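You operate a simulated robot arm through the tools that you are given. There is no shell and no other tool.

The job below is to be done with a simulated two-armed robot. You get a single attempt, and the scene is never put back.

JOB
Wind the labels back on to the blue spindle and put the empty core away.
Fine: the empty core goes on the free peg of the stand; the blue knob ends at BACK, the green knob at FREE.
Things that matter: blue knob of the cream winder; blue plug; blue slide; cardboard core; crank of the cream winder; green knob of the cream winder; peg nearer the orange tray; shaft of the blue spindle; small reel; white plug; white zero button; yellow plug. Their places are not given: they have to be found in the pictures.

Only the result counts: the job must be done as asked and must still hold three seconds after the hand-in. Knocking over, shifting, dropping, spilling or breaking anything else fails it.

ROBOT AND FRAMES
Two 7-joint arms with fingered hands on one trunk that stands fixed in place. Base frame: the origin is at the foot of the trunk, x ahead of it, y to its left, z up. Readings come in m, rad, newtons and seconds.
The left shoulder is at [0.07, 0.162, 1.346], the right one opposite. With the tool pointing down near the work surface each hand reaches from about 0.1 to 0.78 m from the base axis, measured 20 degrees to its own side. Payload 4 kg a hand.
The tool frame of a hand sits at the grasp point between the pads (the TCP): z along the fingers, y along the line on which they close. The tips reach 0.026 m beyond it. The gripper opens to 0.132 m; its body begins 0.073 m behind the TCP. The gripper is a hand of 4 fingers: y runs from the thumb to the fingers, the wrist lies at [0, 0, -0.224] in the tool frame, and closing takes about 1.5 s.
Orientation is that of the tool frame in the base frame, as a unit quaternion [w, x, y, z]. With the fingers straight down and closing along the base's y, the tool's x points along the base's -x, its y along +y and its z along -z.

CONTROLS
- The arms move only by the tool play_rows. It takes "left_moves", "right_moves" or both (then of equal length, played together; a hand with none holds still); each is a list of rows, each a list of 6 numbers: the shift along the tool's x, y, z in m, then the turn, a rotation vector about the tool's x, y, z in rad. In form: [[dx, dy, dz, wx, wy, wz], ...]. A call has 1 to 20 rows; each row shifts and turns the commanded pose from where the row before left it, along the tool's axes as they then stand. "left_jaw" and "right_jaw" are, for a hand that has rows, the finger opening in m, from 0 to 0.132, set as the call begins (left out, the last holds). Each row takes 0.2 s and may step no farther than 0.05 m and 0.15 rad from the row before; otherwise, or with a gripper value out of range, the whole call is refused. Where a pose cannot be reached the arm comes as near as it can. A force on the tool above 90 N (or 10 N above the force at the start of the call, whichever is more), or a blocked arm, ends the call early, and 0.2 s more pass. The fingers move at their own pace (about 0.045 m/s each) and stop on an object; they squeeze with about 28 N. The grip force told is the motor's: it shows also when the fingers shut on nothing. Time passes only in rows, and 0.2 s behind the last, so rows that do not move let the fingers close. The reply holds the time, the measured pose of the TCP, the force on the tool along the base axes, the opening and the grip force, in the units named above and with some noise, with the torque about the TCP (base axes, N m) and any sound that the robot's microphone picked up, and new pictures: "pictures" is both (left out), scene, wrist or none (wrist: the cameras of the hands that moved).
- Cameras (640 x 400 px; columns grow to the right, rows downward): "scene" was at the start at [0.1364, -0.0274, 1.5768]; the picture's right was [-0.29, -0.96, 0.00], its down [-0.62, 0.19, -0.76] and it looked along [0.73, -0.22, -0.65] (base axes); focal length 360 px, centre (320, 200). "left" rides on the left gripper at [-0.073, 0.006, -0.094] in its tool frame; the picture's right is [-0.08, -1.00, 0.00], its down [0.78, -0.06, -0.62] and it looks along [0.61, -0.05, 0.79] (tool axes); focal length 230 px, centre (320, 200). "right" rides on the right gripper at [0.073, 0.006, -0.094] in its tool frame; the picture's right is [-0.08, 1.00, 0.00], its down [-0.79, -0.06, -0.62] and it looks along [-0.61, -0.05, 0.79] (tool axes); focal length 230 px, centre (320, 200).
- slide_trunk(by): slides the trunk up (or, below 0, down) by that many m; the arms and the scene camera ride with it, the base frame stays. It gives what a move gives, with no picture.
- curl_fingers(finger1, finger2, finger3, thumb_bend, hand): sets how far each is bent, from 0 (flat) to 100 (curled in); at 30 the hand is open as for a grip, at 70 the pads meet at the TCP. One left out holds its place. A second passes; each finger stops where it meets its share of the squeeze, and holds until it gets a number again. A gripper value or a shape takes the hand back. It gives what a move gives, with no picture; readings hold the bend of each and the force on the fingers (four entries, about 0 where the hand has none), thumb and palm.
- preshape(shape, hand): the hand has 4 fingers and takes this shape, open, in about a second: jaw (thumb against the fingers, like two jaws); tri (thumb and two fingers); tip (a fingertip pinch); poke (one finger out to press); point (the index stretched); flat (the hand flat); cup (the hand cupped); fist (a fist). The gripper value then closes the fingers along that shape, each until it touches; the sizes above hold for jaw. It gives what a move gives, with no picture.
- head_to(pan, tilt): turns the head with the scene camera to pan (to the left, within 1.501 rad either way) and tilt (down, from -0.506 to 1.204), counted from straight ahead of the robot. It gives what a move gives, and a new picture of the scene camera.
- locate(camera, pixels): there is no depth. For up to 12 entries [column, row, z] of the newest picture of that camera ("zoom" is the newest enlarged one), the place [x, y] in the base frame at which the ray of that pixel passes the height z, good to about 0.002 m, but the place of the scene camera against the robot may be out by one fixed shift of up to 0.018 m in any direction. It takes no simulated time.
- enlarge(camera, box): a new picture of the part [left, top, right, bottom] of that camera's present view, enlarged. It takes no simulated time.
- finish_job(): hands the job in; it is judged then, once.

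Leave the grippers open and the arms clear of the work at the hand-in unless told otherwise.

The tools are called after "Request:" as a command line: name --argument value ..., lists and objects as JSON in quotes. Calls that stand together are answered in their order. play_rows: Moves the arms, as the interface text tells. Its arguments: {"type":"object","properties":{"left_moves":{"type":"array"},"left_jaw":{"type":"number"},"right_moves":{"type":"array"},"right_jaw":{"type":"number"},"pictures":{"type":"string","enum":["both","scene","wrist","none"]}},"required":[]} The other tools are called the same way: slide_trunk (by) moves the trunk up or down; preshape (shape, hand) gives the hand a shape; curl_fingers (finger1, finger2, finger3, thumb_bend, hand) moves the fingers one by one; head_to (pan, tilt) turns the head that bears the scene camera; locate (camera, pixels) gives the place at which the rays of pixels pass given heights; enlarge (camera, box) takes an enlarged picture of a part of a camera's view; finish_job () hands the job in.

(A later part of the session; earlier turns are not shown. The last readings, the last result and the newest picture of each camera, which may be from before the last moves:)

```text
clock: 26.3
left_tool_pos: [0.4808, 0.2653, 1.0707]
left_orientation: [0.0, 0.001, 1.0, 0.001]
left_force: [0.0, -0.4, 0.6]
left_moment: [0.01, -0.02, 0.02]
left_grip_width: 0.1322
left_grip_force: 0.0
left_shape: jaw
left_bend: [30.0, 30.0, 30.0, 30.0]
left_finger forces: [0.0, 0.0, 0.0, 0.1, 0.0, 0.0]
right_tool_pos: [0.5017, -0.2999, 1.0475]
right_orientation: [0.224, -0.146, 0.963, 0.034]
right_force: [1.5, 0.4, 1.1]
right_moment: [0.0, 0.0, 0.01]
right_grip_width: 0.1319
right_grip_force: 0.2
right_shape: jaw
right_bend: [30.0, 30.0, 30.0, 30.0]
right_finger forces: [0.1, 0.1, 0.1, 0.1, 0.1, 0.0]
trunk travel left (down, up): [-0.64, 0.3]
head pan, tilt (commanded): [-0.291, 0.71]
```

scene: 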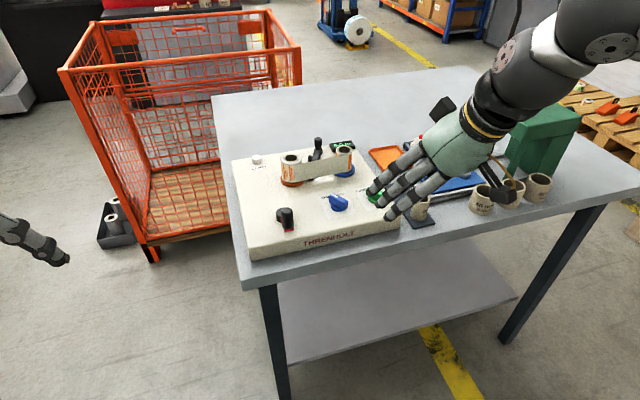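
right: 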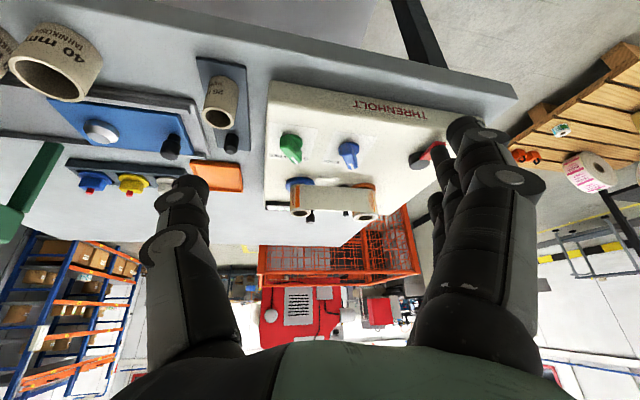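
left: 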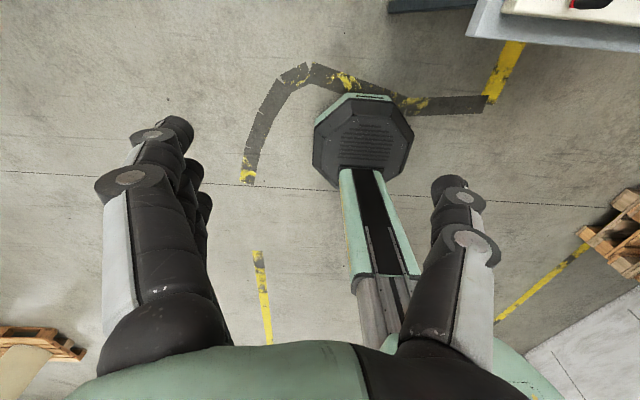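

The tilted pose is reached exactly. Now I push the hand forward to a point above the blue knob, (0.652, -0.215, 1.00), to test the reach with this tilt.

Request:
play_rows --right_moves '[[-0.0328, 0.0092, 0.029, 0, 0, 0], [-0.0328, 0.0092, 0.029, 0, 0, 0], [-0.0328, 0.0092, 0.029, 0, 0, 0], [-0.0328, 0.0092, 0.029, 0, 0, 0]]' --pictures "both"

```text
clock: 27.3
left_tool_pos: [0.4836, 0.2659, 1.0706]
left_orientation: [-0.002, 0.0, 1.0, 0.0]
left_force: [0.6, 0.7, -0.1]
left_moment: [0.02, 0.03, -0.01]
left_grip_width: 0.1318
left_grip_force: 0.0
left_shape: jaw
left_bend: [30.0, 30.0, 30.0, 30.0]
left_finger forces: [0.1, 0.0, 0.0, 0.0, 0.1, 0.1]
right_tool_pos: [0.6522, -0.2154, 1.0002]
right_orientation: [0.222, -0.145, 0.964, 0.034]
right_force: [-0.3, -0.1, -0.4]
right_moment: [0.0, 0.01, 0.05]
right_grip_width: 0.1317
right_grip_force: 0.0
right_shape: jaw
right_bend: [30.0, 30.0, 30.0, 30.0]
right_finger forces: [0.0, 0.0, 0.0, 0.0, 0.1, 0.1]
trunk travel left (down, up): [-0.64, 0.3]
head pan, tilt (commanded): [-0.291, 0.71]
```

scene: 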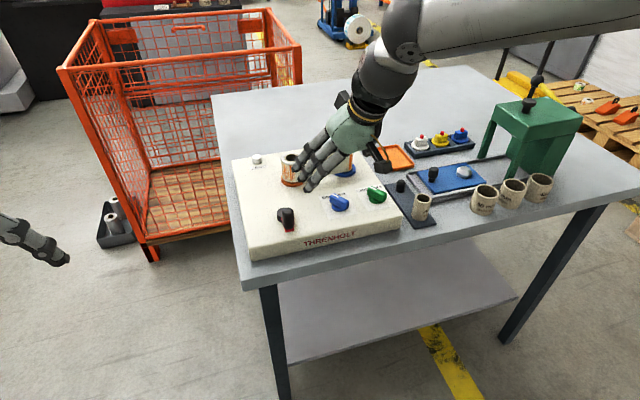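
right: 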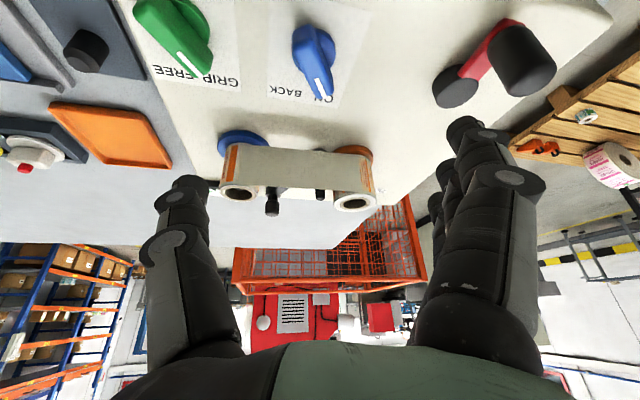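

The tilted hand reaches (0.652, -0.215, 1.000) exactly, and its camera sees the knobs, crank and reels close up. I enlarge these to measure them.

Request:
enlarge --camera "right" --box '[120, 0, 360, 150]'

Request:
enlarge --camera "right" --box '[400, 0, 600, 125]'

Request:
enlarge --camera "right" --box '[200, 110, 400, 235]'

Request:
enlarge --camera "scene" --box '[225, 130, 415, 260]'

```text
2.67 times, centred on (240, 75) of right
```

zoom: 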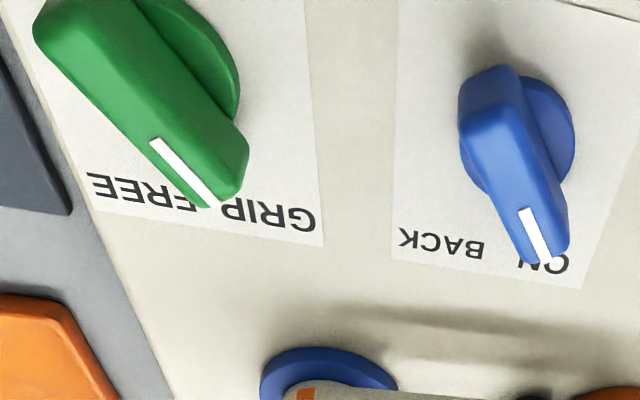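

```text
3.20 times, centred on (500, 62) of right
```

zoom: 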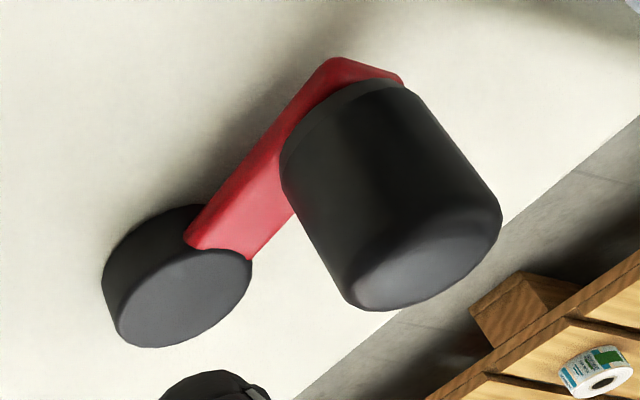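

```text
3.20 times, centred on (300, 172) of right
```

zoom: 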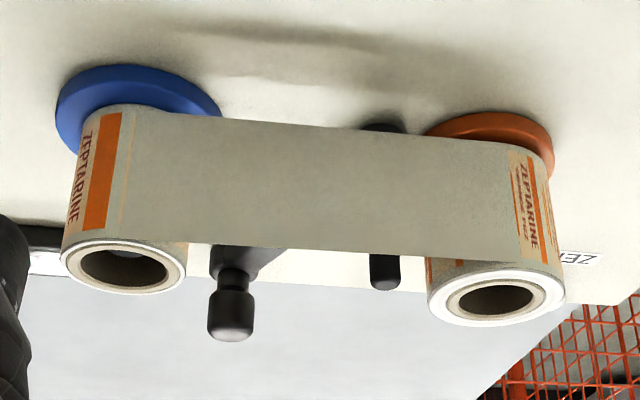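

```text
3.08 times, centred on (320, 195) of scene
```

zoom: 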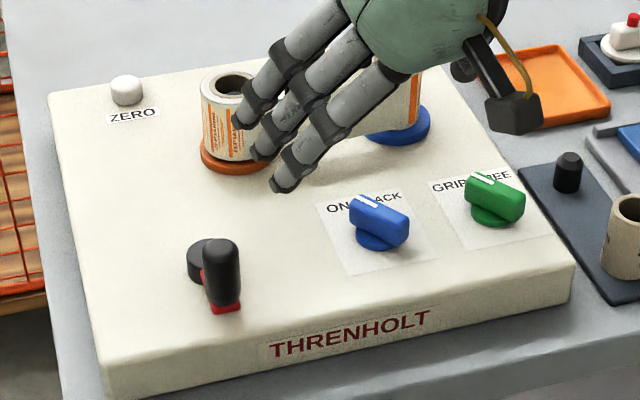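

I locate the same sticker corners as before (far corners of the blue knob's sticker at about (267, 96.7) and (341.1, 108)) to fix the panel height by triangulation, and the reels and crank with it.

Request:
locate --camera "right" --pixels '[[267.0, 96.7, 0.86], [267.0, 96.7, 0.88], [341.1, 108, 0.86], [341.1, 108, 0.88], [240.9, 91.7, 0.86], [240.9, 91.7, 0.88], [455.5, 88, 0.88], [455.5, 88, 0.9], [527, 78, 0.92], [527, 78, 0.94], [506, 27, 0.88], [506, 27, 0.9]]'

Request:
locate --camera "right" --pixels '[[355, 200, 0.92], [355, 200, 0.94], [238.5, 194, 0.92], [238.5, 194, 0.94], [243, 143, 0.87], [243, 143, 0.88], [352, 159, 0.87], [352, 159, 0.88], [272, 207, 0.92], [320, 194, 0.92], [315, 58, 0.87], [194, 20, 0.87]]'

```text
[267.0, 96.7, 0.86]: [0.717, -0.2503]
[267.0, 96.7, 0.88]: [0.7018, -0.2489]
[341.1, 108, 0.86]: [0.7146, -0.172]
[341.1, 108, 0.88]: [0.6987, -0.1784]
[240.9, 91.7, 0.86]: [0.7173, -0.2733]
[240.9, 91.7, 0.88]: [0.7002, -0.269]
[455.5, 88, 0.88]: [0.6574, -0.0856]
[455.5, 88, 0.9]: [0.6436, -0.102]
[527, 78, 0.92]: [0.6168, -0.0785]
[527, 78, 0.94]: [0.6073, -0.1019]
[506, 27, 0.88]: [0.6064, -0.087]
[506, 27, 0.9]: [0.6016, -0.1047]
```

```text
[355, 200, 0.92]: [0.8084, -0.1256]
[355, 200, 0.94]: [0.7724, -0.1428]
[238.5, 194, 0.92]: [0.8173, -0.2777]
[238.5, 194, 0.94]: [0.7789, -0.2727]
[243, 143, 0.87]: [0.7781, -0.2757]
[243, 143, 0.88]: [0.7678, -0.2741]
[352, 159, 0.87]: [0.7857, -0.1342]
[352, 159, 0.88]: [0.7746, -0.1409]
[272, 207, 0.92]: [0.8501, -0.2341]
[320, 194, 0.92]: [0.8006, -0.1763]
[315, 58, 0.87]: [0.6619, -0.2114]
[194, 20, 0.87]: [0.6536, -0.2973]
```

The panel height is still loosely fixed (0.87 to 0.91). I use a longer base: the outer far corners of both stickers in the present wrist view and the present scene view.

Request:
locate --camera "right" --pixels '[[341.1, 108, 0.87], [341.1, 108, 0.9], [267.0, 96.7, 0.87], [267.0, 96.7, 0.9], [240.7, 92.6, 0.87], [240.7, 92.6, 0.9], [156.5, 78.7, 0.87], [156.5, 78.7, 0.9]]'

Request:
locate --camera "scene" --pixels '[[319.4, 196, 0.87], [319.4, 196, 0.9], [346.6, 191.1, 0.87], [346.6, 191.1, 0.9], [355.7, 189.2, 0.87], [355.7, 189.2, 0.9], [381, 183.6, 0.87], [381, 183.6, 0.9]]'

Request:
enlarge --camera "scene" --box '[310, 175, 400, 225]'

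```text
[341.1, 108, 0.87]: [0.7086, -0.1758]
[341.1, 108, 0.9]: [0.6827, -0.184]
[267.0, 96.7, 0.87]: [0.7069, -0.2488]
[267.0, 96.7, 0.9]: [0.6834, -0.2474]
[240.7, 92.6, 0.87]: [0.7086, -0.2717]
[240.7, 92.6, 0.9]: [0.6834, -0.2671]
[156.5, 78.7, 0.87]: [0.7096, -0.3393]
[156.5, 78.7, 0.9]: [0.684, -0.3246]
```

```text
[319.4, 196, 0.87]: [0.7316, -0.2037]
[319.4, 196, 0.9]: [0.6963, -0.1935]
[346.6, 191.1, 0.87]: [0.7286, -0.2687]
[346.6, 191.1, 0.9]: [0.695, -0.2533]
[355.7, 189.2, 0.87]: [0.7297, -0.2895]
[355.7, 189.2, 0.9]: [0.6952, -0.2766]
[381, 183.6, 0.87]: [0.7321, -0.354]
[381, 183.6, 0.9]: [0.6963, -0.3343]
```

```text
7.11 times, centred on (355, 200) of scene
```

zoom: 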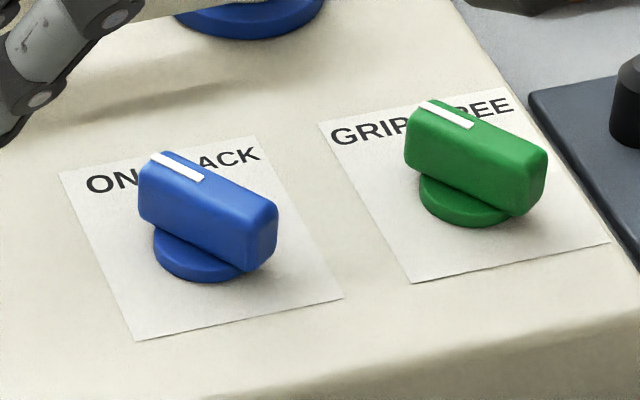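

The two views agree best at a panel height near 0.90, with the scene camera shifted by about (+0.012, -0.009). I locate knob parts in this enlarged scene picture at plausible heights.

Request:
locate --camera "zoom" --pixels '[[200, 252, 0.9], [468, 200, 0.9], [207, 205, 0.925], [475, 150, 0.925], [150, 175, 0.925], [262, 228, 0.925], [60, 172, 0.9], [252, 135, 0.9], [343, 297, 0.9], [137, 340, 0.9], [412, 283, 0.9], [608, 242, 0.9]]'

Request:
enlarge --camera "right" --box '[250, 0, 410, 100]'

```text
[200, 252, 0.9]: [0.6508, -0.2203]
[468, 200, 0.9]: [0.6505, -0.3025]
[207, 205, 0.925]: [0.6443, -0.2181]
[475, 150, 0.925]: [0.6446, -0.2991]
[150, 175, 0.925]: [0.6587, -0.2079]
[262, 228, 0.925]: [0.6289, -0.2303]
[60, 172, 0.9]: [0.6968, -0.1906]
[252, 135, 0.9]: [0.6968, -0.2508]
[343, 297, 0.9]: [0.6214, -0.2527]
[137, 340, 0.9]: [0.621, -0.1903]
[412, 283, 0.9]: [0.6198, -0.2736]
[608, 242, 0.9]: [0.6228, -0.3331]
```

```text
4.00 times, centred on (330, 50) of right
```

zoom: 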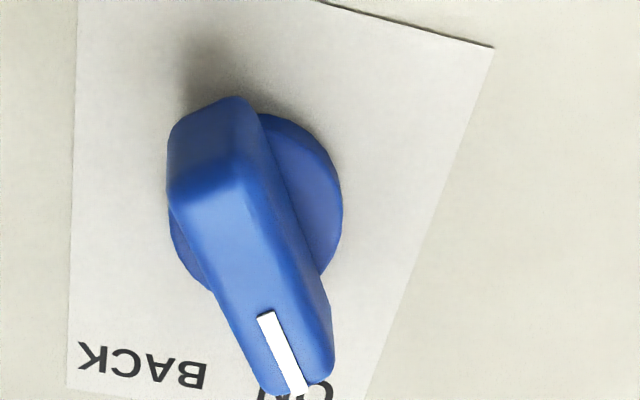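

With the correction the blue knob stands near (0.638, -0.2125) and the green one near (0.6385, -0.294), panel z about 0.90, the pointers about 37 deg left of straight ahead. I raise the hand a little and try the "poke" shape, to see where a single finger would point for pushing the knobs round.

Request:
play_rows --right_moves '[[0.0131, 0, -0.027, 0, 0, 0], [0.0131, 0, -0.027, 0, 0, 0]]' --pictures "none"

Request:
preshape --shape "poke" --hand "right"

Request:
play_rows --right_moves '[[0, 0, 0, 0, 0, 0]]' --pictures "both"

```text
clock: 27.9
left_tool_pos: [0.48, 0.2663, 1.0703]
left_orientation: [0.0, 0.0, 1.0, 0.0]
left_force: [-0.6, 0.6, 0.0]
left_moment: [-0.01, -0.01, 0.02]
left_grip_width: 0.1318
left_grip_force: 0.1
left_shape: jaw
left_bend: [30.0, 30.0, 30.0, 30.0]
left_finger forces: [0.1, 0.1, 0.0, 0.1, 0.0, 0.0]
right_tool_pos: [0.6057, -0.2303, 1.0391]
right_orientation: [0.224, -0.146, 0.963, 0.034]
right_force: [0.2, 0.1, -0.1]
right_moment: [-0.02, -0.02, 0.01]
right_grip_width: 0.1318
right_grip_force: 0.1
right_shape: jaw
right_bend: [30.0, 30.0, 30.0, 30.0]
right_finger forces: [0.1, 0.1, 0.0, 0.0, 0.1, 0.0]
trunk travel left (down, up): [-0.64, 0.3]
head pan, tilt (commanded): [-0.291, 0.71]
```

```text
clock: 28.8
left_tool_pos: [0.4808, 0.2664, 1.072]
left_orientation: [-0.001, 0.0, 1.0, 0.0]
left_force: [0.1, -0.3, -0.4]
left_moment: [0.0, -0.04, 0.0]
left_grip_width: 0.1321
left_grip_force: 0.1
left_shape: jaw
left_bend: [30.0, 30.0, 30.0, 30.0]
left_finger forces: [0.1, 0.0, 0.1, 0.1, 0.0, 0.0]
right_tool_pos: [0.6062, -0.2294, 1.0415]
right_orientation: [0.222, -0.146, 0.963, 0.034]
right_force: [-0.6, -0.5, -0.1]
right_moment: [0.02, 0.02, 0.02]
right_grip_width: 0.0001
right_grip_force: 0.1
right_shape: poke
right_bend: [100.0, 100.0, 100.0, 46.0]
right_finger forces: [0.0, 0.0, 0.0, 0.0, 0.0, 0.1]
trunk travel left (down, up): [-0.64, 0.3]
head pan, tilt (commanded): [-0.291, 0.71]
```

```text
clock: 29.2
left_tool_pos: [0.481, 0.2655, 1.0716]
left_orientation: [0.0, 0.0, 1.0, -0.001]
left_force: [-0.2, 0.8, 0.3]
left_moment: [0.0, 0.02, -0.05]
left_grip_width: 0.1316
left_grip_force: 0.1
left_shape: jaw
left_bend: [30.0, 30.0, 30.0, 30.0]
left_finger forces: [0.0, 0.0, 0.0, 0.0, 0.0, 0.1]
right_tool_pos: [0.605, -0.2287, 1.0394]
right_orientation: [0.223, -0.146, 0.963, 0.033]
right_force: [-0.4, -0.5, -0.7]
right_moment: [0.0, -0.02, 0.0]
right_grip_width: 0.0
right_grip_force: 0.1
right_shape: poke
right_bend: [100.0, 100.0, 100.0, 46.0]
right_finger forces: [0.1, 0.1, 0.1, 0.1, 0.0, 0.1]
trunk travel left (down, up): [-0.64, 0.3]
head pan, tilt (commanded): [-0.291, 0.71]
```

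scene: 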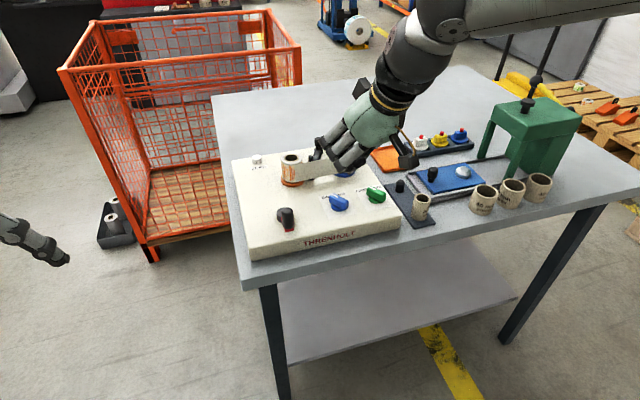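
right: 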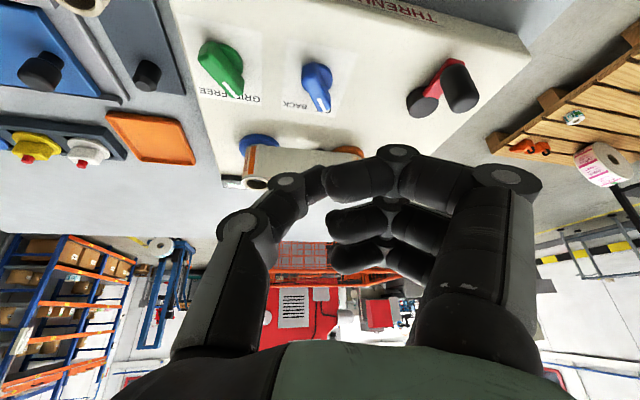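

The wrist picture shows the three fingers curled in and the thumb partly bent at the left. I enlarge the hand in both views to see which digit is left out as the poker.

Request:
enlarge --camera "scene" --box '[290, 80, 430, 215]'

Request:
enlarge --camera "right" --box '[160, 100, 560, 400]'

```text
2.96 times, centred on (360, 148) of scene
```

zoom: 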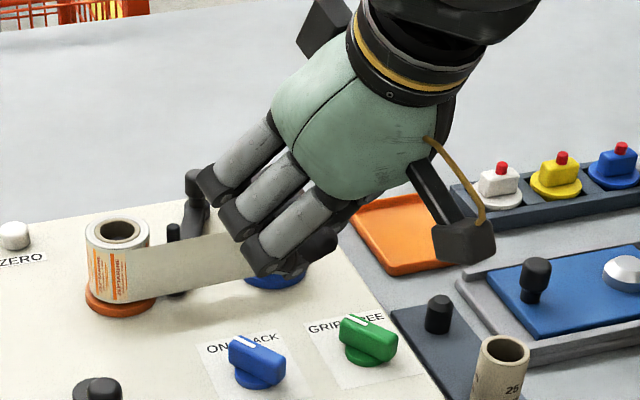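

```text
1.33 times, centred on (360, 250) of right
```

zoom: 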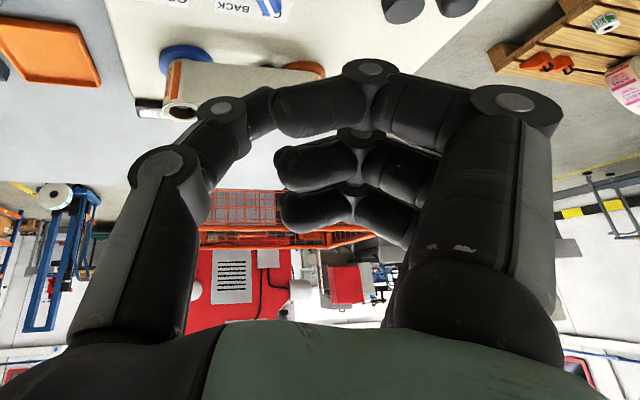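

In "poke" no digit stands out far. I try "point" (index stretched) instead, watching the same views.

Request:
preshape --shape "point" --hand "right"

Request:
play_rows --right_moves '[[0, 0, 0, 0, 0, 0]]' --pictures "both"

Request:
enlarge --camera "scene" --box '[290, 80, 430, 215]'

```text
clock: 30.1
left_tool_pos: [0.4802, 0.2662, 1.0707]
left_orientation: [0.0, -0.001, 1.0, 0.0]
left_force: [0.3, -0.4, -0.6]
left_moment: [0.0, 0.03, 0.06]
left_grip_width: 0.1321
left_grip_force: 0.1
left_shape: jaw
left_bend: [30.0, 30.0, 30.0, 30.0]
left_finger forces: [0.1, 0.0, 0.0, 0.0, 0.1, 0.0]
right_tool_pos: [0.6053, -0.229, 1.0395]
right_orientation: [0.223, -0.146, 0.963, 0.034]
right_force: [0.8, 0.6, -0.2]
right_moment: [-0.02, -0.02, 0.02]
right_grip_width: 0.1263
right_grip_force: 0.1
right_shape: point
right_bend: [28.0, 100.0, 100.0, 54.0]
right_finger forces: [0.0, 0.0, 0.1, 0.0, 0.1, 0.0]
trunk travel left (down, up): [-0.64, 0.3]
head pan, tilt (commanded): [-0.291, 0.71]
```

```text
clock: 30.5
left_tool_pos: [0.481, 0.2659, 1.072]
left_orientation: [-0.001, 0.0, 1.0, 0.0]
left_force: [-1.0, 0.6, 0.4]
left_moment: [0.01, -0.05, -0.04]
left_grip_width: 0.1318
left_grip_force: 0.0
left_shape: jaw
left_bend: [30.0, 30.0, 30.0, 30.0]
left_finger forces: [0.1, 0.0, 0.0, 0.0, 0.0, 0.0]
right_tool_pos: [0.6056, -0.229, 1.0391]
right_orientation: [0.223, -0.146, 0.963, 0.034]
right_force: [0.5, 0.8, 0.2]
right_moment: [-0.02, 0.01, 0.03]
right_grip_width: 0.1259
right_grip_force: 0.0
right_shape: point
right_bend: [28.0, 100.0, 100.0, 54.0]
right_finger forces: [0.1, 0.0, 0.0, 0.0, 0.0, 0.1]
trunk travel left (down, up): [-0.64, 0.3]
head pan, tilt (commanded): [-0.291, 0.71]
```

scene: 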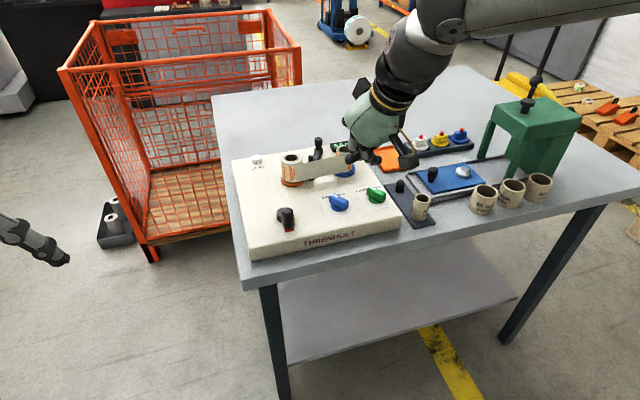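
right: 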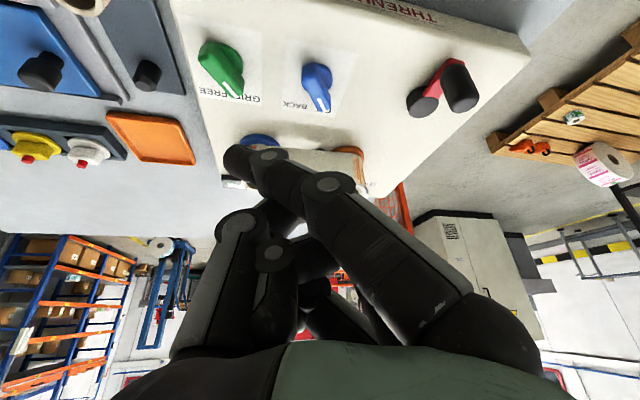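

```text
2.96 times, centred on (360, 148) of scene
```

zoom: 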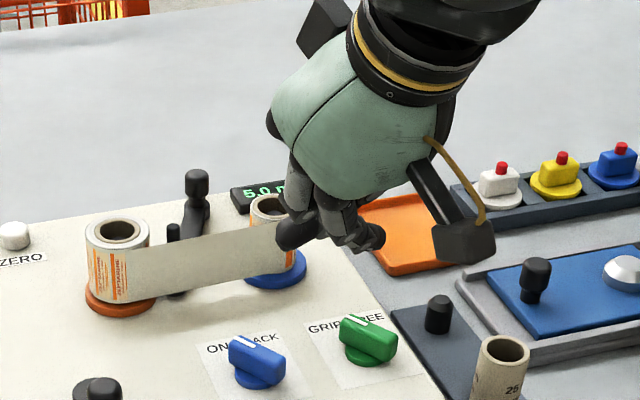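

"Point" crosses the index over to the thumb side, which is awkward. I go back to the jaw shape and test in the air whether the hand can turn clockwise about the vertical, keeping its tilt, far enough to turn a gripped knob all the way (to about +0.65 rad).

Request:
preshape --shape "jaw" --hand "right"

Request:
play_rows --right_moves '[[0, 0, 0, 0.059, 0, 0.1222], [0, 0, 0, 0.059, 0, 0.1222], [0, 0, 0, 0.059, 0, 0.1222], [0, 0, 0, 0.059, 0, 0.1222], [0, 0, 0, 0.059, 0, 0.1222], [0, 0, 0, 0.059, 0, 0.1222], [0, 0, 0, 0.059, 0, 0.1222]]' --pictures "none"

```text
clock: 31.4
left_tool_pos: [0.4807, 0.2659, 1.071]
left_orientation: [0.001, 0.0, 1.0, 0.0]
left_force: [-0.3, 0.4, 0.1]
left_moment: [-0.02, 0.04, -0.01]
left_grip_width: 0.1318
left_grip_force: 0.1
left_shape: jaw
left_bend: [30.0, 30.0, 30.0, 30.0]
left_finger forces: [0.0, 0.1, 0.0, 0.0, 0.0, 0.0]
right_tool_pos: [0.606, -0.2293, 1.0397]
right_orientation: [0.223, -0.146, 0.963, 0.033]
right_force: [0.5, 0.4, 0.3]
right_moment: [0.03, 0.01, 0.0]
right_grip_width: 0.1321
right_grip_force: 0.0
right_shape: jaw
right_bend: [30.0, 30.0, 30.0, 30.0]
right_finger forces: [0.1, 0.1, 0.1, 0.1, 0.1, 0.1]
trunk travel left (down, up): [-0.64, 0.3]
head pan, tilt (commanded): [-0.291, 0.71]
```

```text
clock: 33.0
left_tool_pos: [0.4811, 0.2652, 1.0707]
left_orientation: [0.0, 0.0, 1.0, 0.0]
left_force: [-0.1, -0.3, -0.7]
left_moment: [0.02, 0.01, 0.0]
left_grip_width: 0.1317
left_grip_force: 0.1
left_shape: jaw
left_bend: [30.0, 30.0, 30.0, 30.0]
left_finger forces: [0.1, 0.0, 0.0, 0.0, 0.0, 0.0]
right_tool_pos: [0.5926, -0.2524, 1.0316]
right_orientation: [0.214, 0.313, 0.923, -0.066]
right_force: [-0.4, 0.5, -0.1]
right_moment: [-0.01, 0.0, 0.0]
right_grip_width: 0.1322
right_grip_force: 0.0
right_shape: jaw
right_bend: [30.0, 30.0, 30.0, 30.0]
right_finger forces: [0.1, 0.1, 0.0, 0.0, 0.0, 0.0]
right hand out of reach, approached as far as the arm can: row 6, 7
trunk travel left (down, up): [-0.64, 0.3]
head pan, tilt (commanded): [-0.291, 0.71]
```

The turn stopped short near the end, so fingers pointing forward-right is the awkward direction, while spinning about the tool's own axis stayed free. Before planning the knob turn I measure the crank from the scene camera, which sees it freely at about (285, 220).

Request:
enlarge --camera "scene" --box '[250, 190, 330, 240]'

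Request:
play_rows --right_moves '[[0, 0, 0, -0.059, 0, -0.1222], [0, 0, 0, -0.059, 0, -0.1222], [0, 0, 0, -0.059, 0, -0.1222], [0, 0, 0, -0.059, 0, -0.1222], [0, 0, 0, -0.059, 0, -0.1222]]' --pictures "wrist"

```text
8.00 times, centred on (290, 215) of scene
```

zoom: 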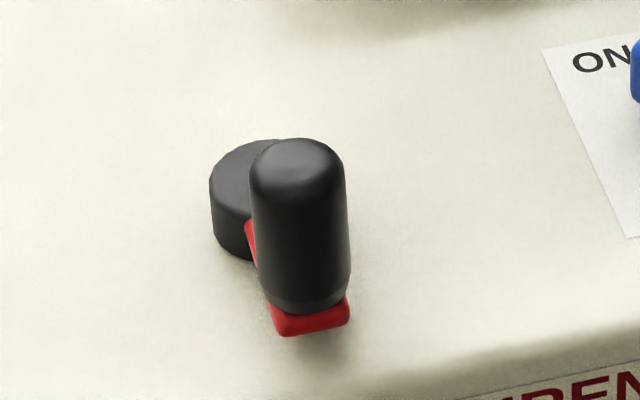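

```text
clock: 34.2
left_tool_pos: [0.4803, 0.2659, 1.0711]
left_orientation: [0.0, 0.0, 1.0, 0.0]
left_force: [-0.5, -0.2, 0.3]
left_moment: [0.01, 0.0, -0.02]
left_grip_width: 0.1318
left_grip_force: 0.0
left_shape: jaw
left_bend: [30.0, 30.0, 30.0, 30.0]
left_finger forces: [0.0, 0.0, 0.0, 0.1, 0.0, 0.0]
right_tool_pos: [0.5942, -0.2529, 1.0306]
right_orientation: [0.226, -0.014, 0.974, 0.004]
right_force: [0.9, -0.1, 0.3]
right_moment: [-0.01, 0.04, 0.0]
right_grip_width: 0.132
right_grip_force: 0.1
right_shape: jaw
right_bend: [30.0, 30.0, 30.0, 30.0]
right_finger forces: [0.1, 0.0, 0.1, 0.1, 0.0, 0.1]
trunk travel left (down, up): [-0.64, 0.3]
head pan, tilt (commanded): [-0.291, 0.71]
```

right: 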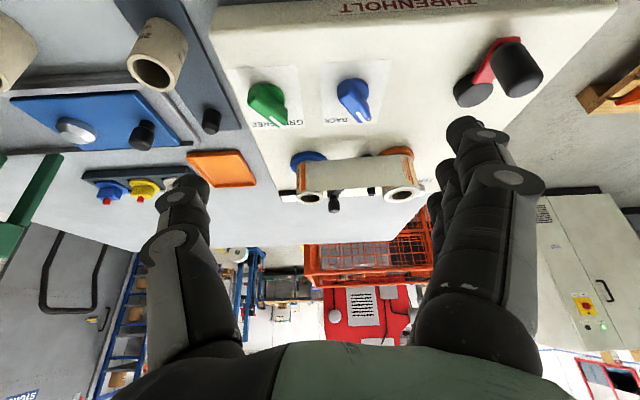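

I locate the crank's hub and handle in that enlarged scene picture at several heights (to be corrected by (-0.012, +0.009)), and again the sticker corners and crank in the new wrist view.

Request:
locate --camera "zoom" --pixels '[[258, 185, 0.92], [258, 185, 0.91], [258, 222, 0.9], [310, 300, 0.915], [310, 315, 0.905], [298, 165, 0.95], [298, 165, 0.96], [298, 165, 0.97]]'

Request:
enlarge --camera "right" --box '[430, 20, 590, 120]'

Request:
enlarge --camera "right" --box '[230, 40, 410, 152]'

```text
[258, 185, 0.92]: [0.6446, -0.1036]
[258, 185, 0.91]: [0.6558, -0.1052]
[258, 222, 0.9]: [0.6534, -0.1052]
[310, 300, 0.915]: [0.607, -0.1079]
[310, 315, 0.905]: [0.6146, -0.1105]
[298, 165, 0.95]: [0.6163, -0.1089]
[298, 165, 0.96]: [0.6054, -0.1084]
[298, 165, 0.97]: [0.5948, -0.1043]
```

```text
4.00 times, centred on (510, 70) of right
```

zoom: 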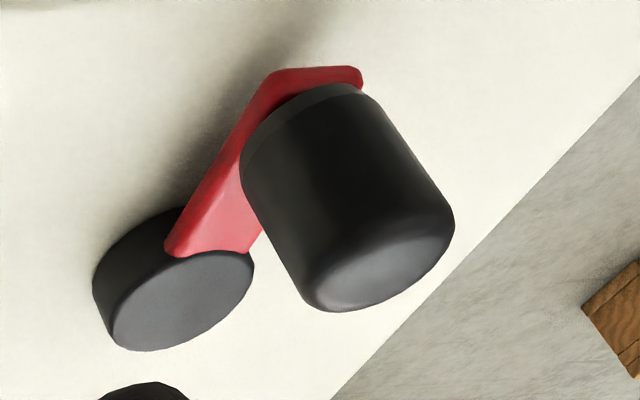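

```text
3.56 times, centred on (320, 96) of right
```

zoom: 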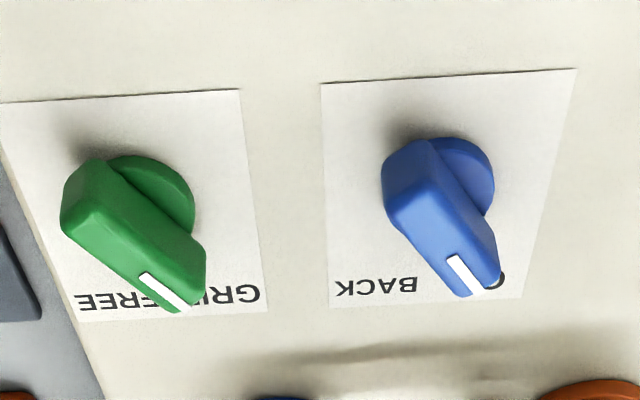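

I locate the four corners of the blue sticker and two of the green one in this wrist view at z 0.88 and 0.90.

Request:
locate --camera "zoom" --pixels '[[321, 85, 0.88], [321, 85, 0.9], [576, 69, 0.88], [576, 69, 0.9], [523, 299, 0.88], [523, 299, 0.9], [330, 306, 0.88], [330, 306, 0.9], [239, 90, 0.88], [239, 90, 0.9], [268, 308, 0.88], [268, 308, 0.9]]'

Request:
locate --camera "right" --pixels '[[474, 91.5, 0.91], [474, 91.5, 0.92], [524, 82, 0.95], [524, 82, 0.96], [508, 35, 0.91], [508, 35, 0.92]]'

```text
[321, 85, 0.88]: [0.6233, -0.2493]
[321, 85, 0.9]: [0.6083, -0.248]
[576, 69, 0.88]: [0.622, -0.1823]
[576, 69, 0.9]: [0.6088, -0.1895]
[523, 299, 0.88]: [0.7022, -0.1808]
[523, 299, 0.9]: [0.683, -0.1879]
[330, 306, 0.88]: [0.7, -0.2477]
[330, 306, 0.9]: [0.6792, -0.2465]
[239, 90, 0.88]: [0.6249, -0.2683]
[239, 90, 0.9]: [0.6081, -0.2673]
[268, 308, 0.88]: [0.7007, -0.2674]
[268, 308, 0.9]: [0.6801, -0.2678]
```

```text
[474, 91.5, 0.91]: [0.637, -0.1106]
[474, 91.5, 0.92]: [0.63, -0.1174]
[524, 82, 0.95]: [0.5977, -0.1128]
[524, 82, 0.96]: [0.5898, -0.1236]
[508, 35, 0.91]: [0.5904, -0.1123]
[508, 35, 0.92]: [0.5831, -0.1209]
```

The panel lies near z 0.89, the blue knob near (0.645, -0.2155) and the green near (0.645, -0.298). I reduce the tilt to 0.3 rad, spin the hand -0.6 rad so that its closing line lies across the blue knob, narrow the jaw to 0.08 and go to about 0.1 m above the knob.

Request:
play_rows --right_moves '[[0, 0, 0, 0, 0.15, 0], [0, 0, 0, 0, 0, -0.15], [0, 0, 0, 0, 0, -0.15], [0, 0, 0, 0, 0, -0.15], [0, 0, 0, 0, 0, -0.15], [-0.0256, 0.0043, 0.0274, 0, 0, 0], [-0.0256, 0.0043, 0.0274, 0, 0, 0]]' --right_jaw 0.08 --pictures "both"

```text
clock: 35.8
left_tool_pos: [0.484, 0.2648, 1.0705]
left_orientation: [0.0, 0.001, 1.0, 0.001]
left_force: [0.2, 0.1, -0.1]
left_moment: [-0.03, 0.0, -0.02]
left_grip_width: 0.1321
left_grip_force: 0.0
left_shape: jaw
left_bend: [30.0, 30.0, 30.0, 30.0]
left_finger forces: [0.0, 0.0, 0.0, 0.1, 0.1, 0.0]
right_tool_pos: [0.6473, -0.2186, 0.9878]
right_orientation: [0.145, -0.305, 0.94, -0.041]
right_force: [0.2, -0.2, -0.7]
right_moment: [-0.01, 0.02, -0.03]
right_grip_width: 0.0806
right_grip_force: 0.1
right_shape: jaw
right_bend: [71.0, 71.0, 71.0, 69.0]
right_finger forces: [0.0, 0.0, 0.0, 0.1, 0.0, 0.0]
trunk travel left (down, up): [-0.64, 0.3]
head pan, tilt (commanded): [-0.291, 0.71]
```

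scene: 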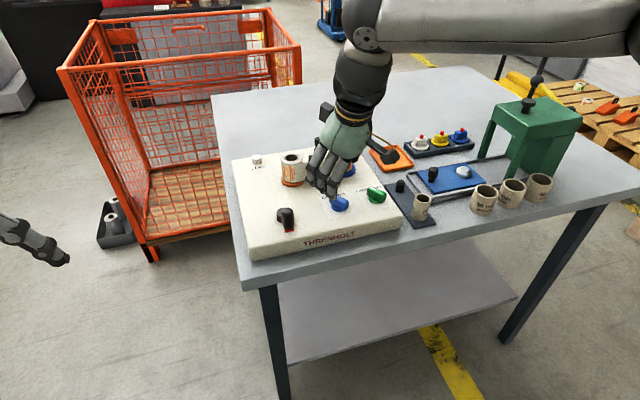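
right: 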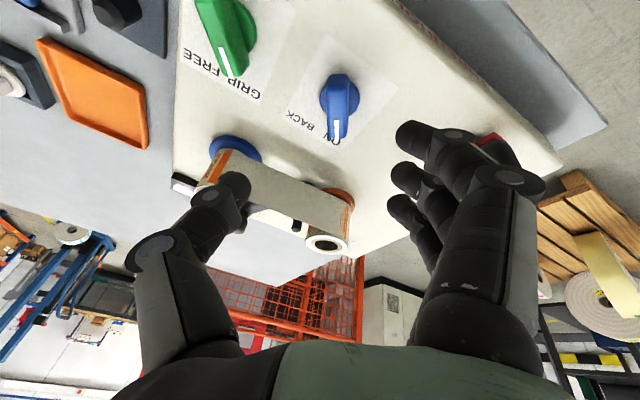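

The closing line now lies across the blue knob, which the wrist view shows nearly upright at (340, 95). I check the hand against the knob in the scene view before going down.

Request:
enlarge --camera "scene" --box '[280, 120, 400, 220]'

Request:
locate --camera "right" --pixels '[[340, 92, 0.89], [340, 92, 0.9], [338, 105, 0.92], [337, 78, 0.92], [338, 138, 0.92], [232, 68, 0.92]]'

```text
4.00 times, centred on (340, 170) of scene
```

zoom: 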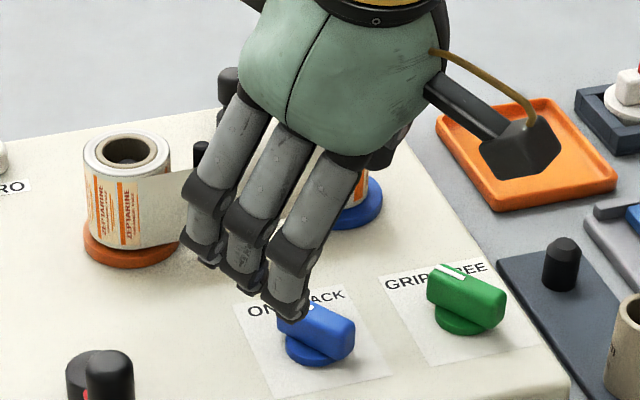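

```text
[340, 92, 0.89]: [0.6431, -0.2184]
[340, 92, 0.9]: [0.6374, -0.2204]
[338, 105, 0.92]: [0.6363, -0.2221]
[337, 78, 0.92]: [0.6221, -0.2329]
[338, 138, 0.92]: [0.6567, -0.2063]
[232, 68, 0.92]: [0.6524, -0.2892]
```

The knob's top runs from (0.622, -0.233) to (0.657, -0.206), centre about (0.641, -0.219), pointer 37 deg left. I go down to z 0.945 over its centre, with a small extra spin, and look again.

Request:
play_rows --right_moves '[[0.0078, 0.0052, 0.0195, 0, 0, -0.05], [0.0078, 0.0052, 0.0195, 0, 0, 0]]' --pictures "both"

Request:
enlarge --camera "scene" --box '[280, 130, 400, 230]'

Request:
enlarge --camera "right" --box '[190, 50, 450, 220]'

```text
clock: 36.4
left_tool_pos: [0.4818, 0.2657, 1.0709]
left_orientation: [0.0, 0.0, 1.0, 0.0]
left_force: [0.7, 0.5, -0.1]
left_moment: [0.0, 0.03, -0.01]
left_grip_width: 0.132
left_grip_force: 0.1
left_shape: jaw
left_bend: [30.0, 30.0, 30.0, 30.0]
left_finger forces: [0.1, 0.1, 0.0, 0.0, 0.0, 0.1]
right_tool_pos: [0.6393, -0.2168, 0.9455]
right_orientation: [0.145, -0.329, 0.932, -0.046]
right_force: [0.0, -0.3, 0.4]
right_moment: [0.02, 0.02, -0.01]
right_grip_width: 0.0803
right_grip_force: 0.1
right_shape: jaw
right_bend: [71.0, 71.0, 71.0, 69.0]
right_finger forces: [0.1, 0.0, 0.0, 0.0, 0.1, 0.0]
trunk travel left (down, up): [-0.64, 0.3]
head pan, tilt (commanded): [-0.291, 0.71]
```

scene: 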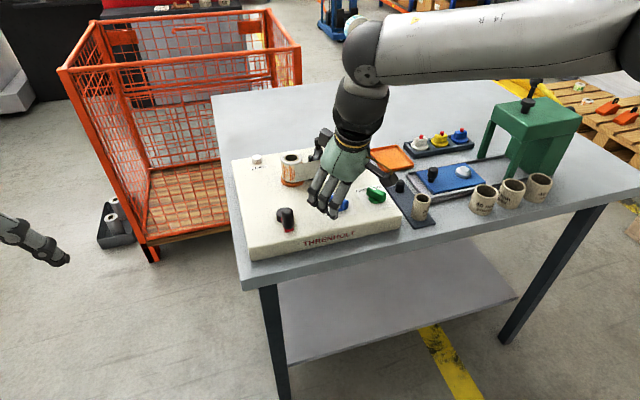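
right: 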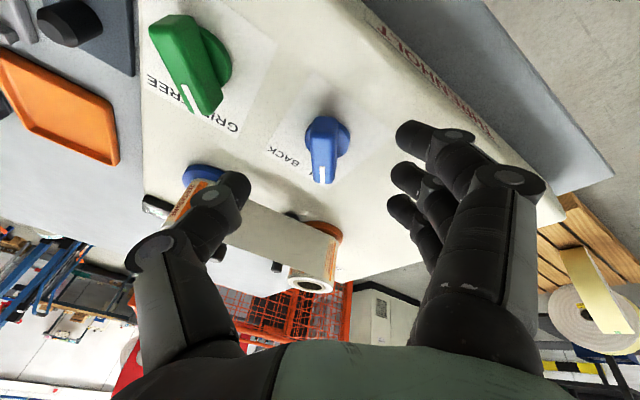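

```text
4.00 times, centred on (340, 180) of scene
```

zoom: 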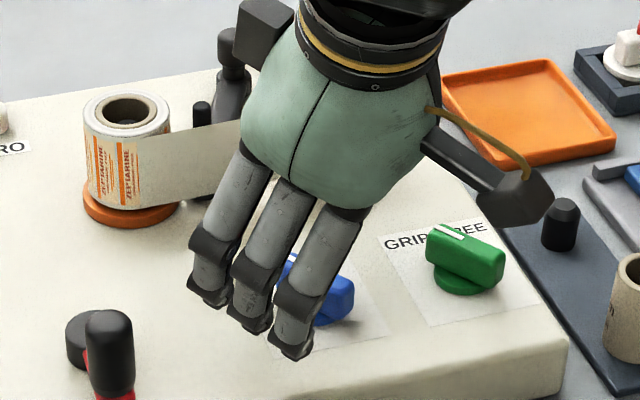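

```text
2.35 times, centred on (320, 135) of right
```

zoom: 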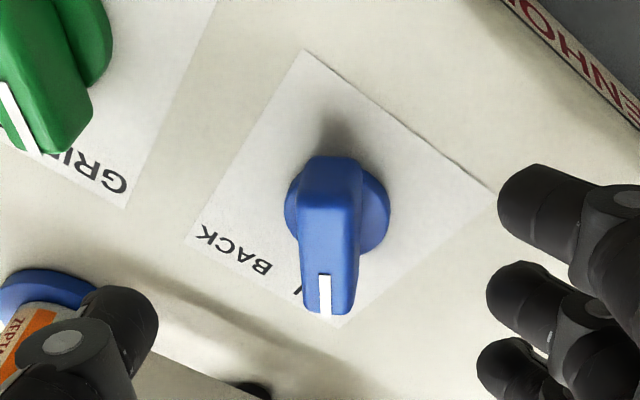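

The knob is now square between thumb and fingers. To fix the panel height better from this close view, I locate the visible sticker corners at three heights and compare the sticker size.

Request:
locate --camera "zoom" --pixels '[[308, 50, 0.87], [308, 50, 0.89], [308, 50, 0.9], [492, 190, 0.87], [492, 190, 0.89], [492, 190, 0.9], [185, 245, 0.87], [185, 245, 0.89], [185, 245, 0.9]]'

```text
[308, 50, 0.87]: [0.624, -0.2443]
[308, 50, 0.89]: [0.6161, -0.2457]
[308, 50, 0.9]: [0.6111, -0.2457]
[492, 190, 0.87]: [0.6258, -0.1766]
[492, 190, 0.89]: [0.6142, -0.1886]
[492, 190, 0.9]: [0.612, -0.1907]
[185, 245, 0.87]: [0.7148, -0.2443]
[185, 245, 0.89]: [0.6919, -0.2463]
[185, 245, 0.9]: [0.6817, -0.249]
```

The sticker size fits a panel height of about 0.885. I locate the knob's disc and the ends of its top face in the same picture.

Request:
locate --camera "zoom" --pixels '[[337, 207, 0.885], [337, 207, 0.893], [332, 205, 0.91], [332, 205, 0.92], [329, 310, 0.91], [329, 310, 0.92], [299, 258, 0.915], [358, 258, 0.915]]'

```text
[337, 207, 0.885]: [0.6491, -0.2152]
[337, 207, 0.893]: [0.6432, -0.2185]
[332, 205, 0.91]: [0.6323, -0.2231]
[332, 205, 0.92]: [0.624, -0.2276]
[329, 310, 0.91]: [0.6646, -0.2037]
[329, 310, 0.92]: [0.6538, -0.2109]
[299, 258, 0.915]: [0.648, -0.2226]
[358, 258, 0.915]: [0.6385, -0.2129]
```

The knob centre comes out at (0.645, -0.2165), its top at about z 0.915. I lower the hand to z 0.923 with the fingertips at the knob's flanks and close the jaw on it.

Request:
play_rows --right_moves '[[0.0022, 0.0018, 0.011, 0, 0, 0], [0.0021, 0.0018, 0.0109, 0, 0, 0]]' --pictures "both"

Request:
enlarge --camera "right" --box '[190, 50, 450, 220]'

Request:
enlarge --camera "scene" --box '[280, 150, 380, 230]'

```text
clock: 37.0
left_tool_pos: [0.4785, 0.2675, 1.0732]
left_orientation: [0.002, -0.001, 1.0, -0.001]
left_force: [0.0, -0.5, -0.8]
left_moment: [0.03, -0.03, 0.0]
left_grip_width: 0.1318
left_grip_force: 0.1
left_shape: jaw
left_bend: [30.0, 30.0, 30.0, 30.0]
left_finger forces: [0.1, 0.0, 0.0, 0.0, 0.0, 0.1]
right_tool_pos: [0.6395, -0.2134, 0.9301]
right_orientation: [0.15, -0.328, 0.932, -0.047]
right_force: [-2.7, 2.0, 20.1]
right_moment: [0.49, 0.89, -0.06]
right_grip_width: 0.0793
right_grip_force: 0.1
right_shape: jaw
right_bend: [74.0, 71.0, 71.0, 69.0]
right_finger forces: [20.1, 0.0, 0.0, 0.0, 0.0, 0.0]
trunk travel left (down, up): [-0.64, 0.3]
head pan, tilt (commanded): [-0.291, 0.71]
```

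scene: 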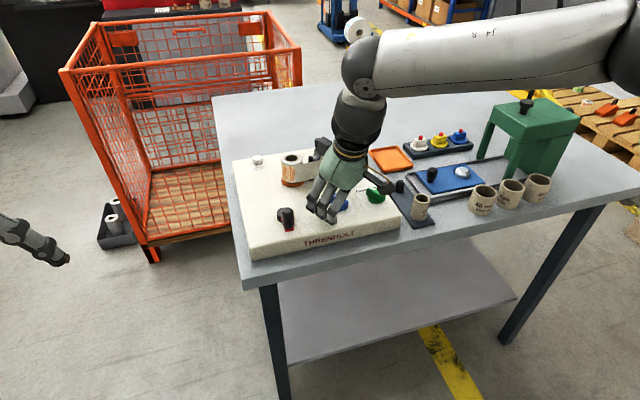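
right: 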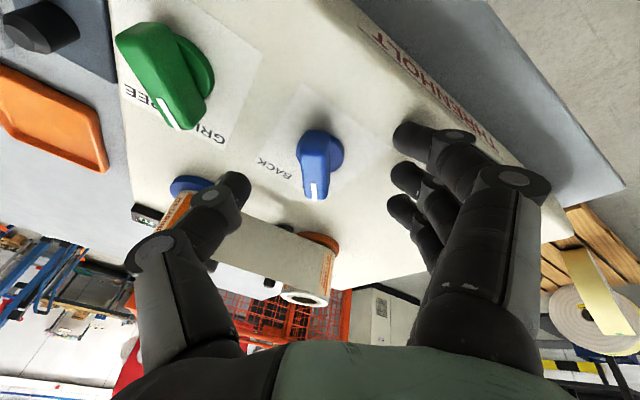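

```text
2.35 times, centred on (320, 135) of right
```

zoom: 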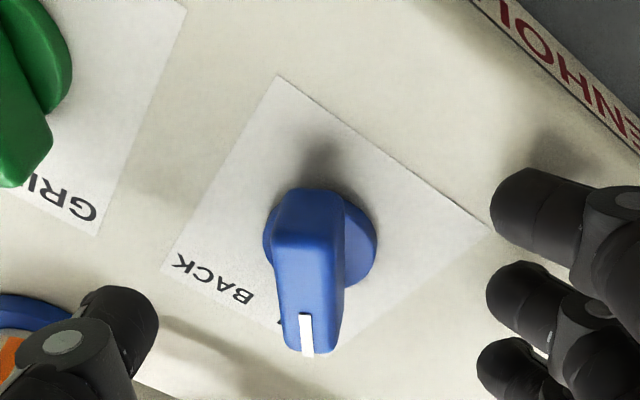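

```text
5.00 times, centred on (330, 190) of scene
```

zoom: 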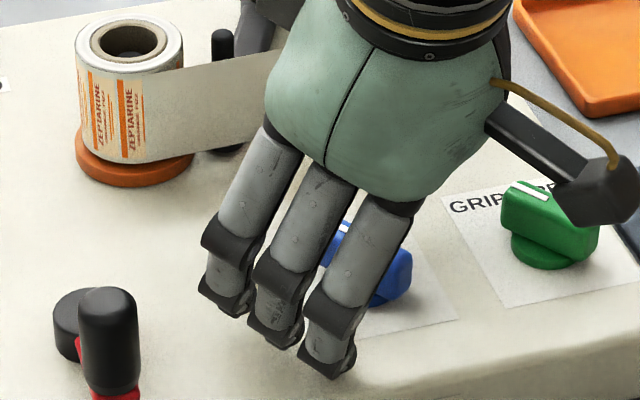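

The index fingertip touches the panel (20 N on finger 1) with the TCP at z 0.930, so the panel is near 0.89 as estimated. I locate the knob disc and top again in this view before lifting a few millimetres to close.

Request:
enlarge --camera "right" --box '[260, 90, 400, 220]'

Request:
locate --camera "right" --pixels '[[320, 153.3, 0.885], [320, 153.3, 0.893], [316, 160, 0.905], [316, 160, 0.915], [276, 156, 0.885], [276, 156, 0.89]]'

```text
3.08 times, centred on (330, 155) of right
```

zoom: 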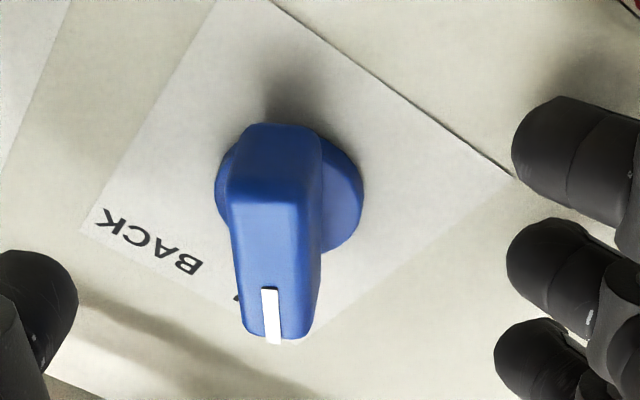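

```text
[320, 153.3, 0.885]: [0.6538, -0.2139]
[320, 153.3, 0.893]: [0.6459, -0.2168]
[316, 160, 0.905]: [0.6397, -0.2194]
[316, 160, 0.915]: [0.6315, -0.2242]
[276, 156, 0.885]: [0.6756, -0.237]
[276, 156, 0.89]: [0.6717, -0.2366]
```

The top face of the knob (centre near (318, 176)) lies right on the hand's axis. I lift 8 mm, narrow the jaw to 0.035 around the knob, and check the forces.

Request:
play_rows --right_moves '[[-0.0019, -0.0014, -0.0076, 0, 0, 0], [0, 0, 0, 0, 0, 0], [0, 0, 0, 0, 0, 0], [0, 0, 0, 0, 0, 0]]' --right_jaw 0.035 --pictures "both"

Request:
enlarge --camera "right" --box '[190, 70, 450, 240]'

Request:
enlarge --camera "scene" --box '[280, 150, 380, 230]'

```text
clock: 38.0
left_tool_pos: [0.4818, 0.2656, 1.0714]
left_orientation: [0.0, 0.001, 1.0, 0.0]
left_force: [0.3, 0.0, -0.2]
left_moment: [0.01, 0.0, 0.02]
left_grip_width: 0.1318
left_grip_force: 0.1
left_shape: jaw
left_bend: [30.0, 30.0, 30.0, 30.0]
left_finger forces: [0.0, 0.0, 0.0, 0.0, 0.0, 0.1]
right_tool_pos: [0.6409, -0.2163, 0.9316]
right_orientation: [0.144, -0.328, 0.932, -0.046]
right_force: [-1.1, 0.4, -0.2]
right_moment: [0.03, -0.01, 0.02]
right_grip_width: 0.0352
right_grip_force: 0.1
right_shape: jaw
right_bend: [73.0, 73.0, 73.0, 70.0]
right_finger forces: [0.1, 0.0, 0.0, 0.1, 0.0, 0.1]
trunk travel left (down, up): [-0.64, 0.3]
head pan, tilt (commanded): [-0.291, 0.71]
```

scene: 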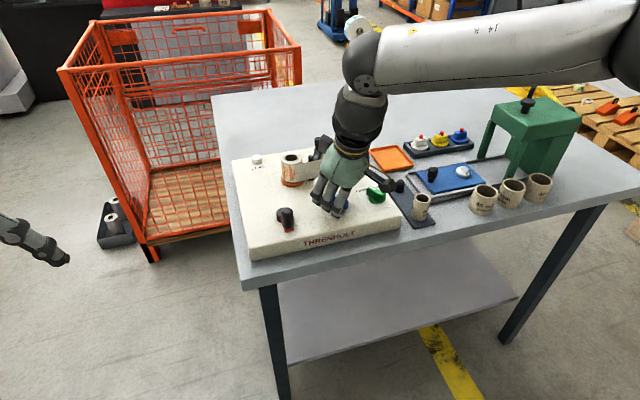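
right: 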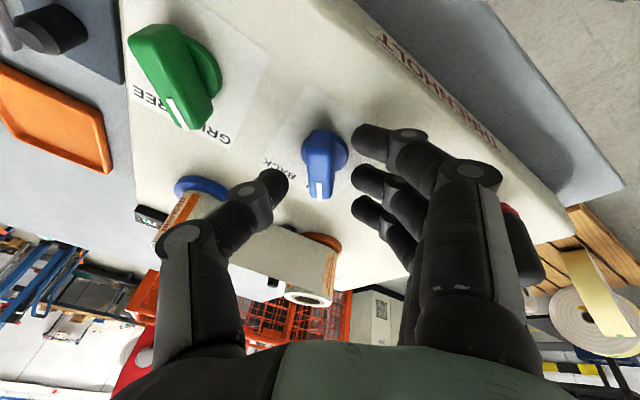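

```text
2.35 times, centred on (320, 155) of right
```

zoom: 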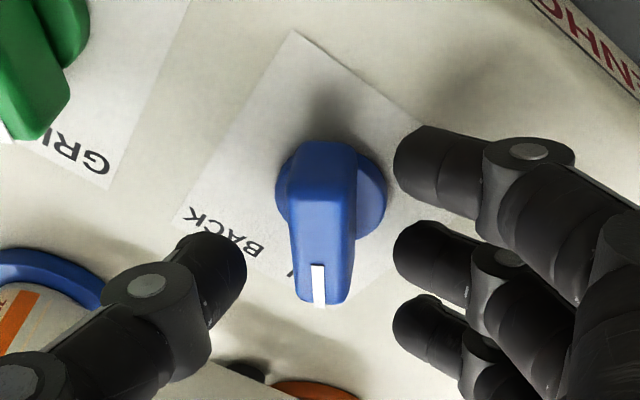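

```text
5.00 times, centred on (330, 190) of scene
```

zoom: 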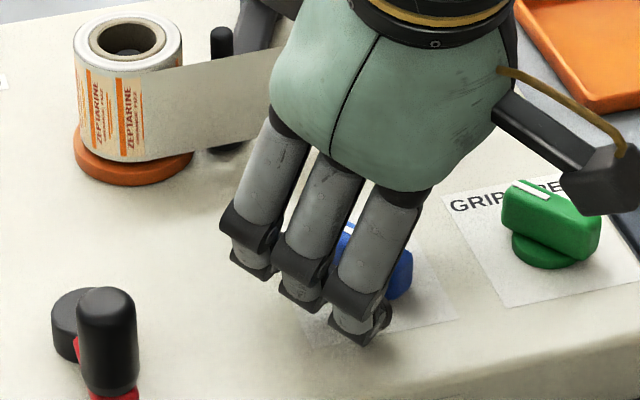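

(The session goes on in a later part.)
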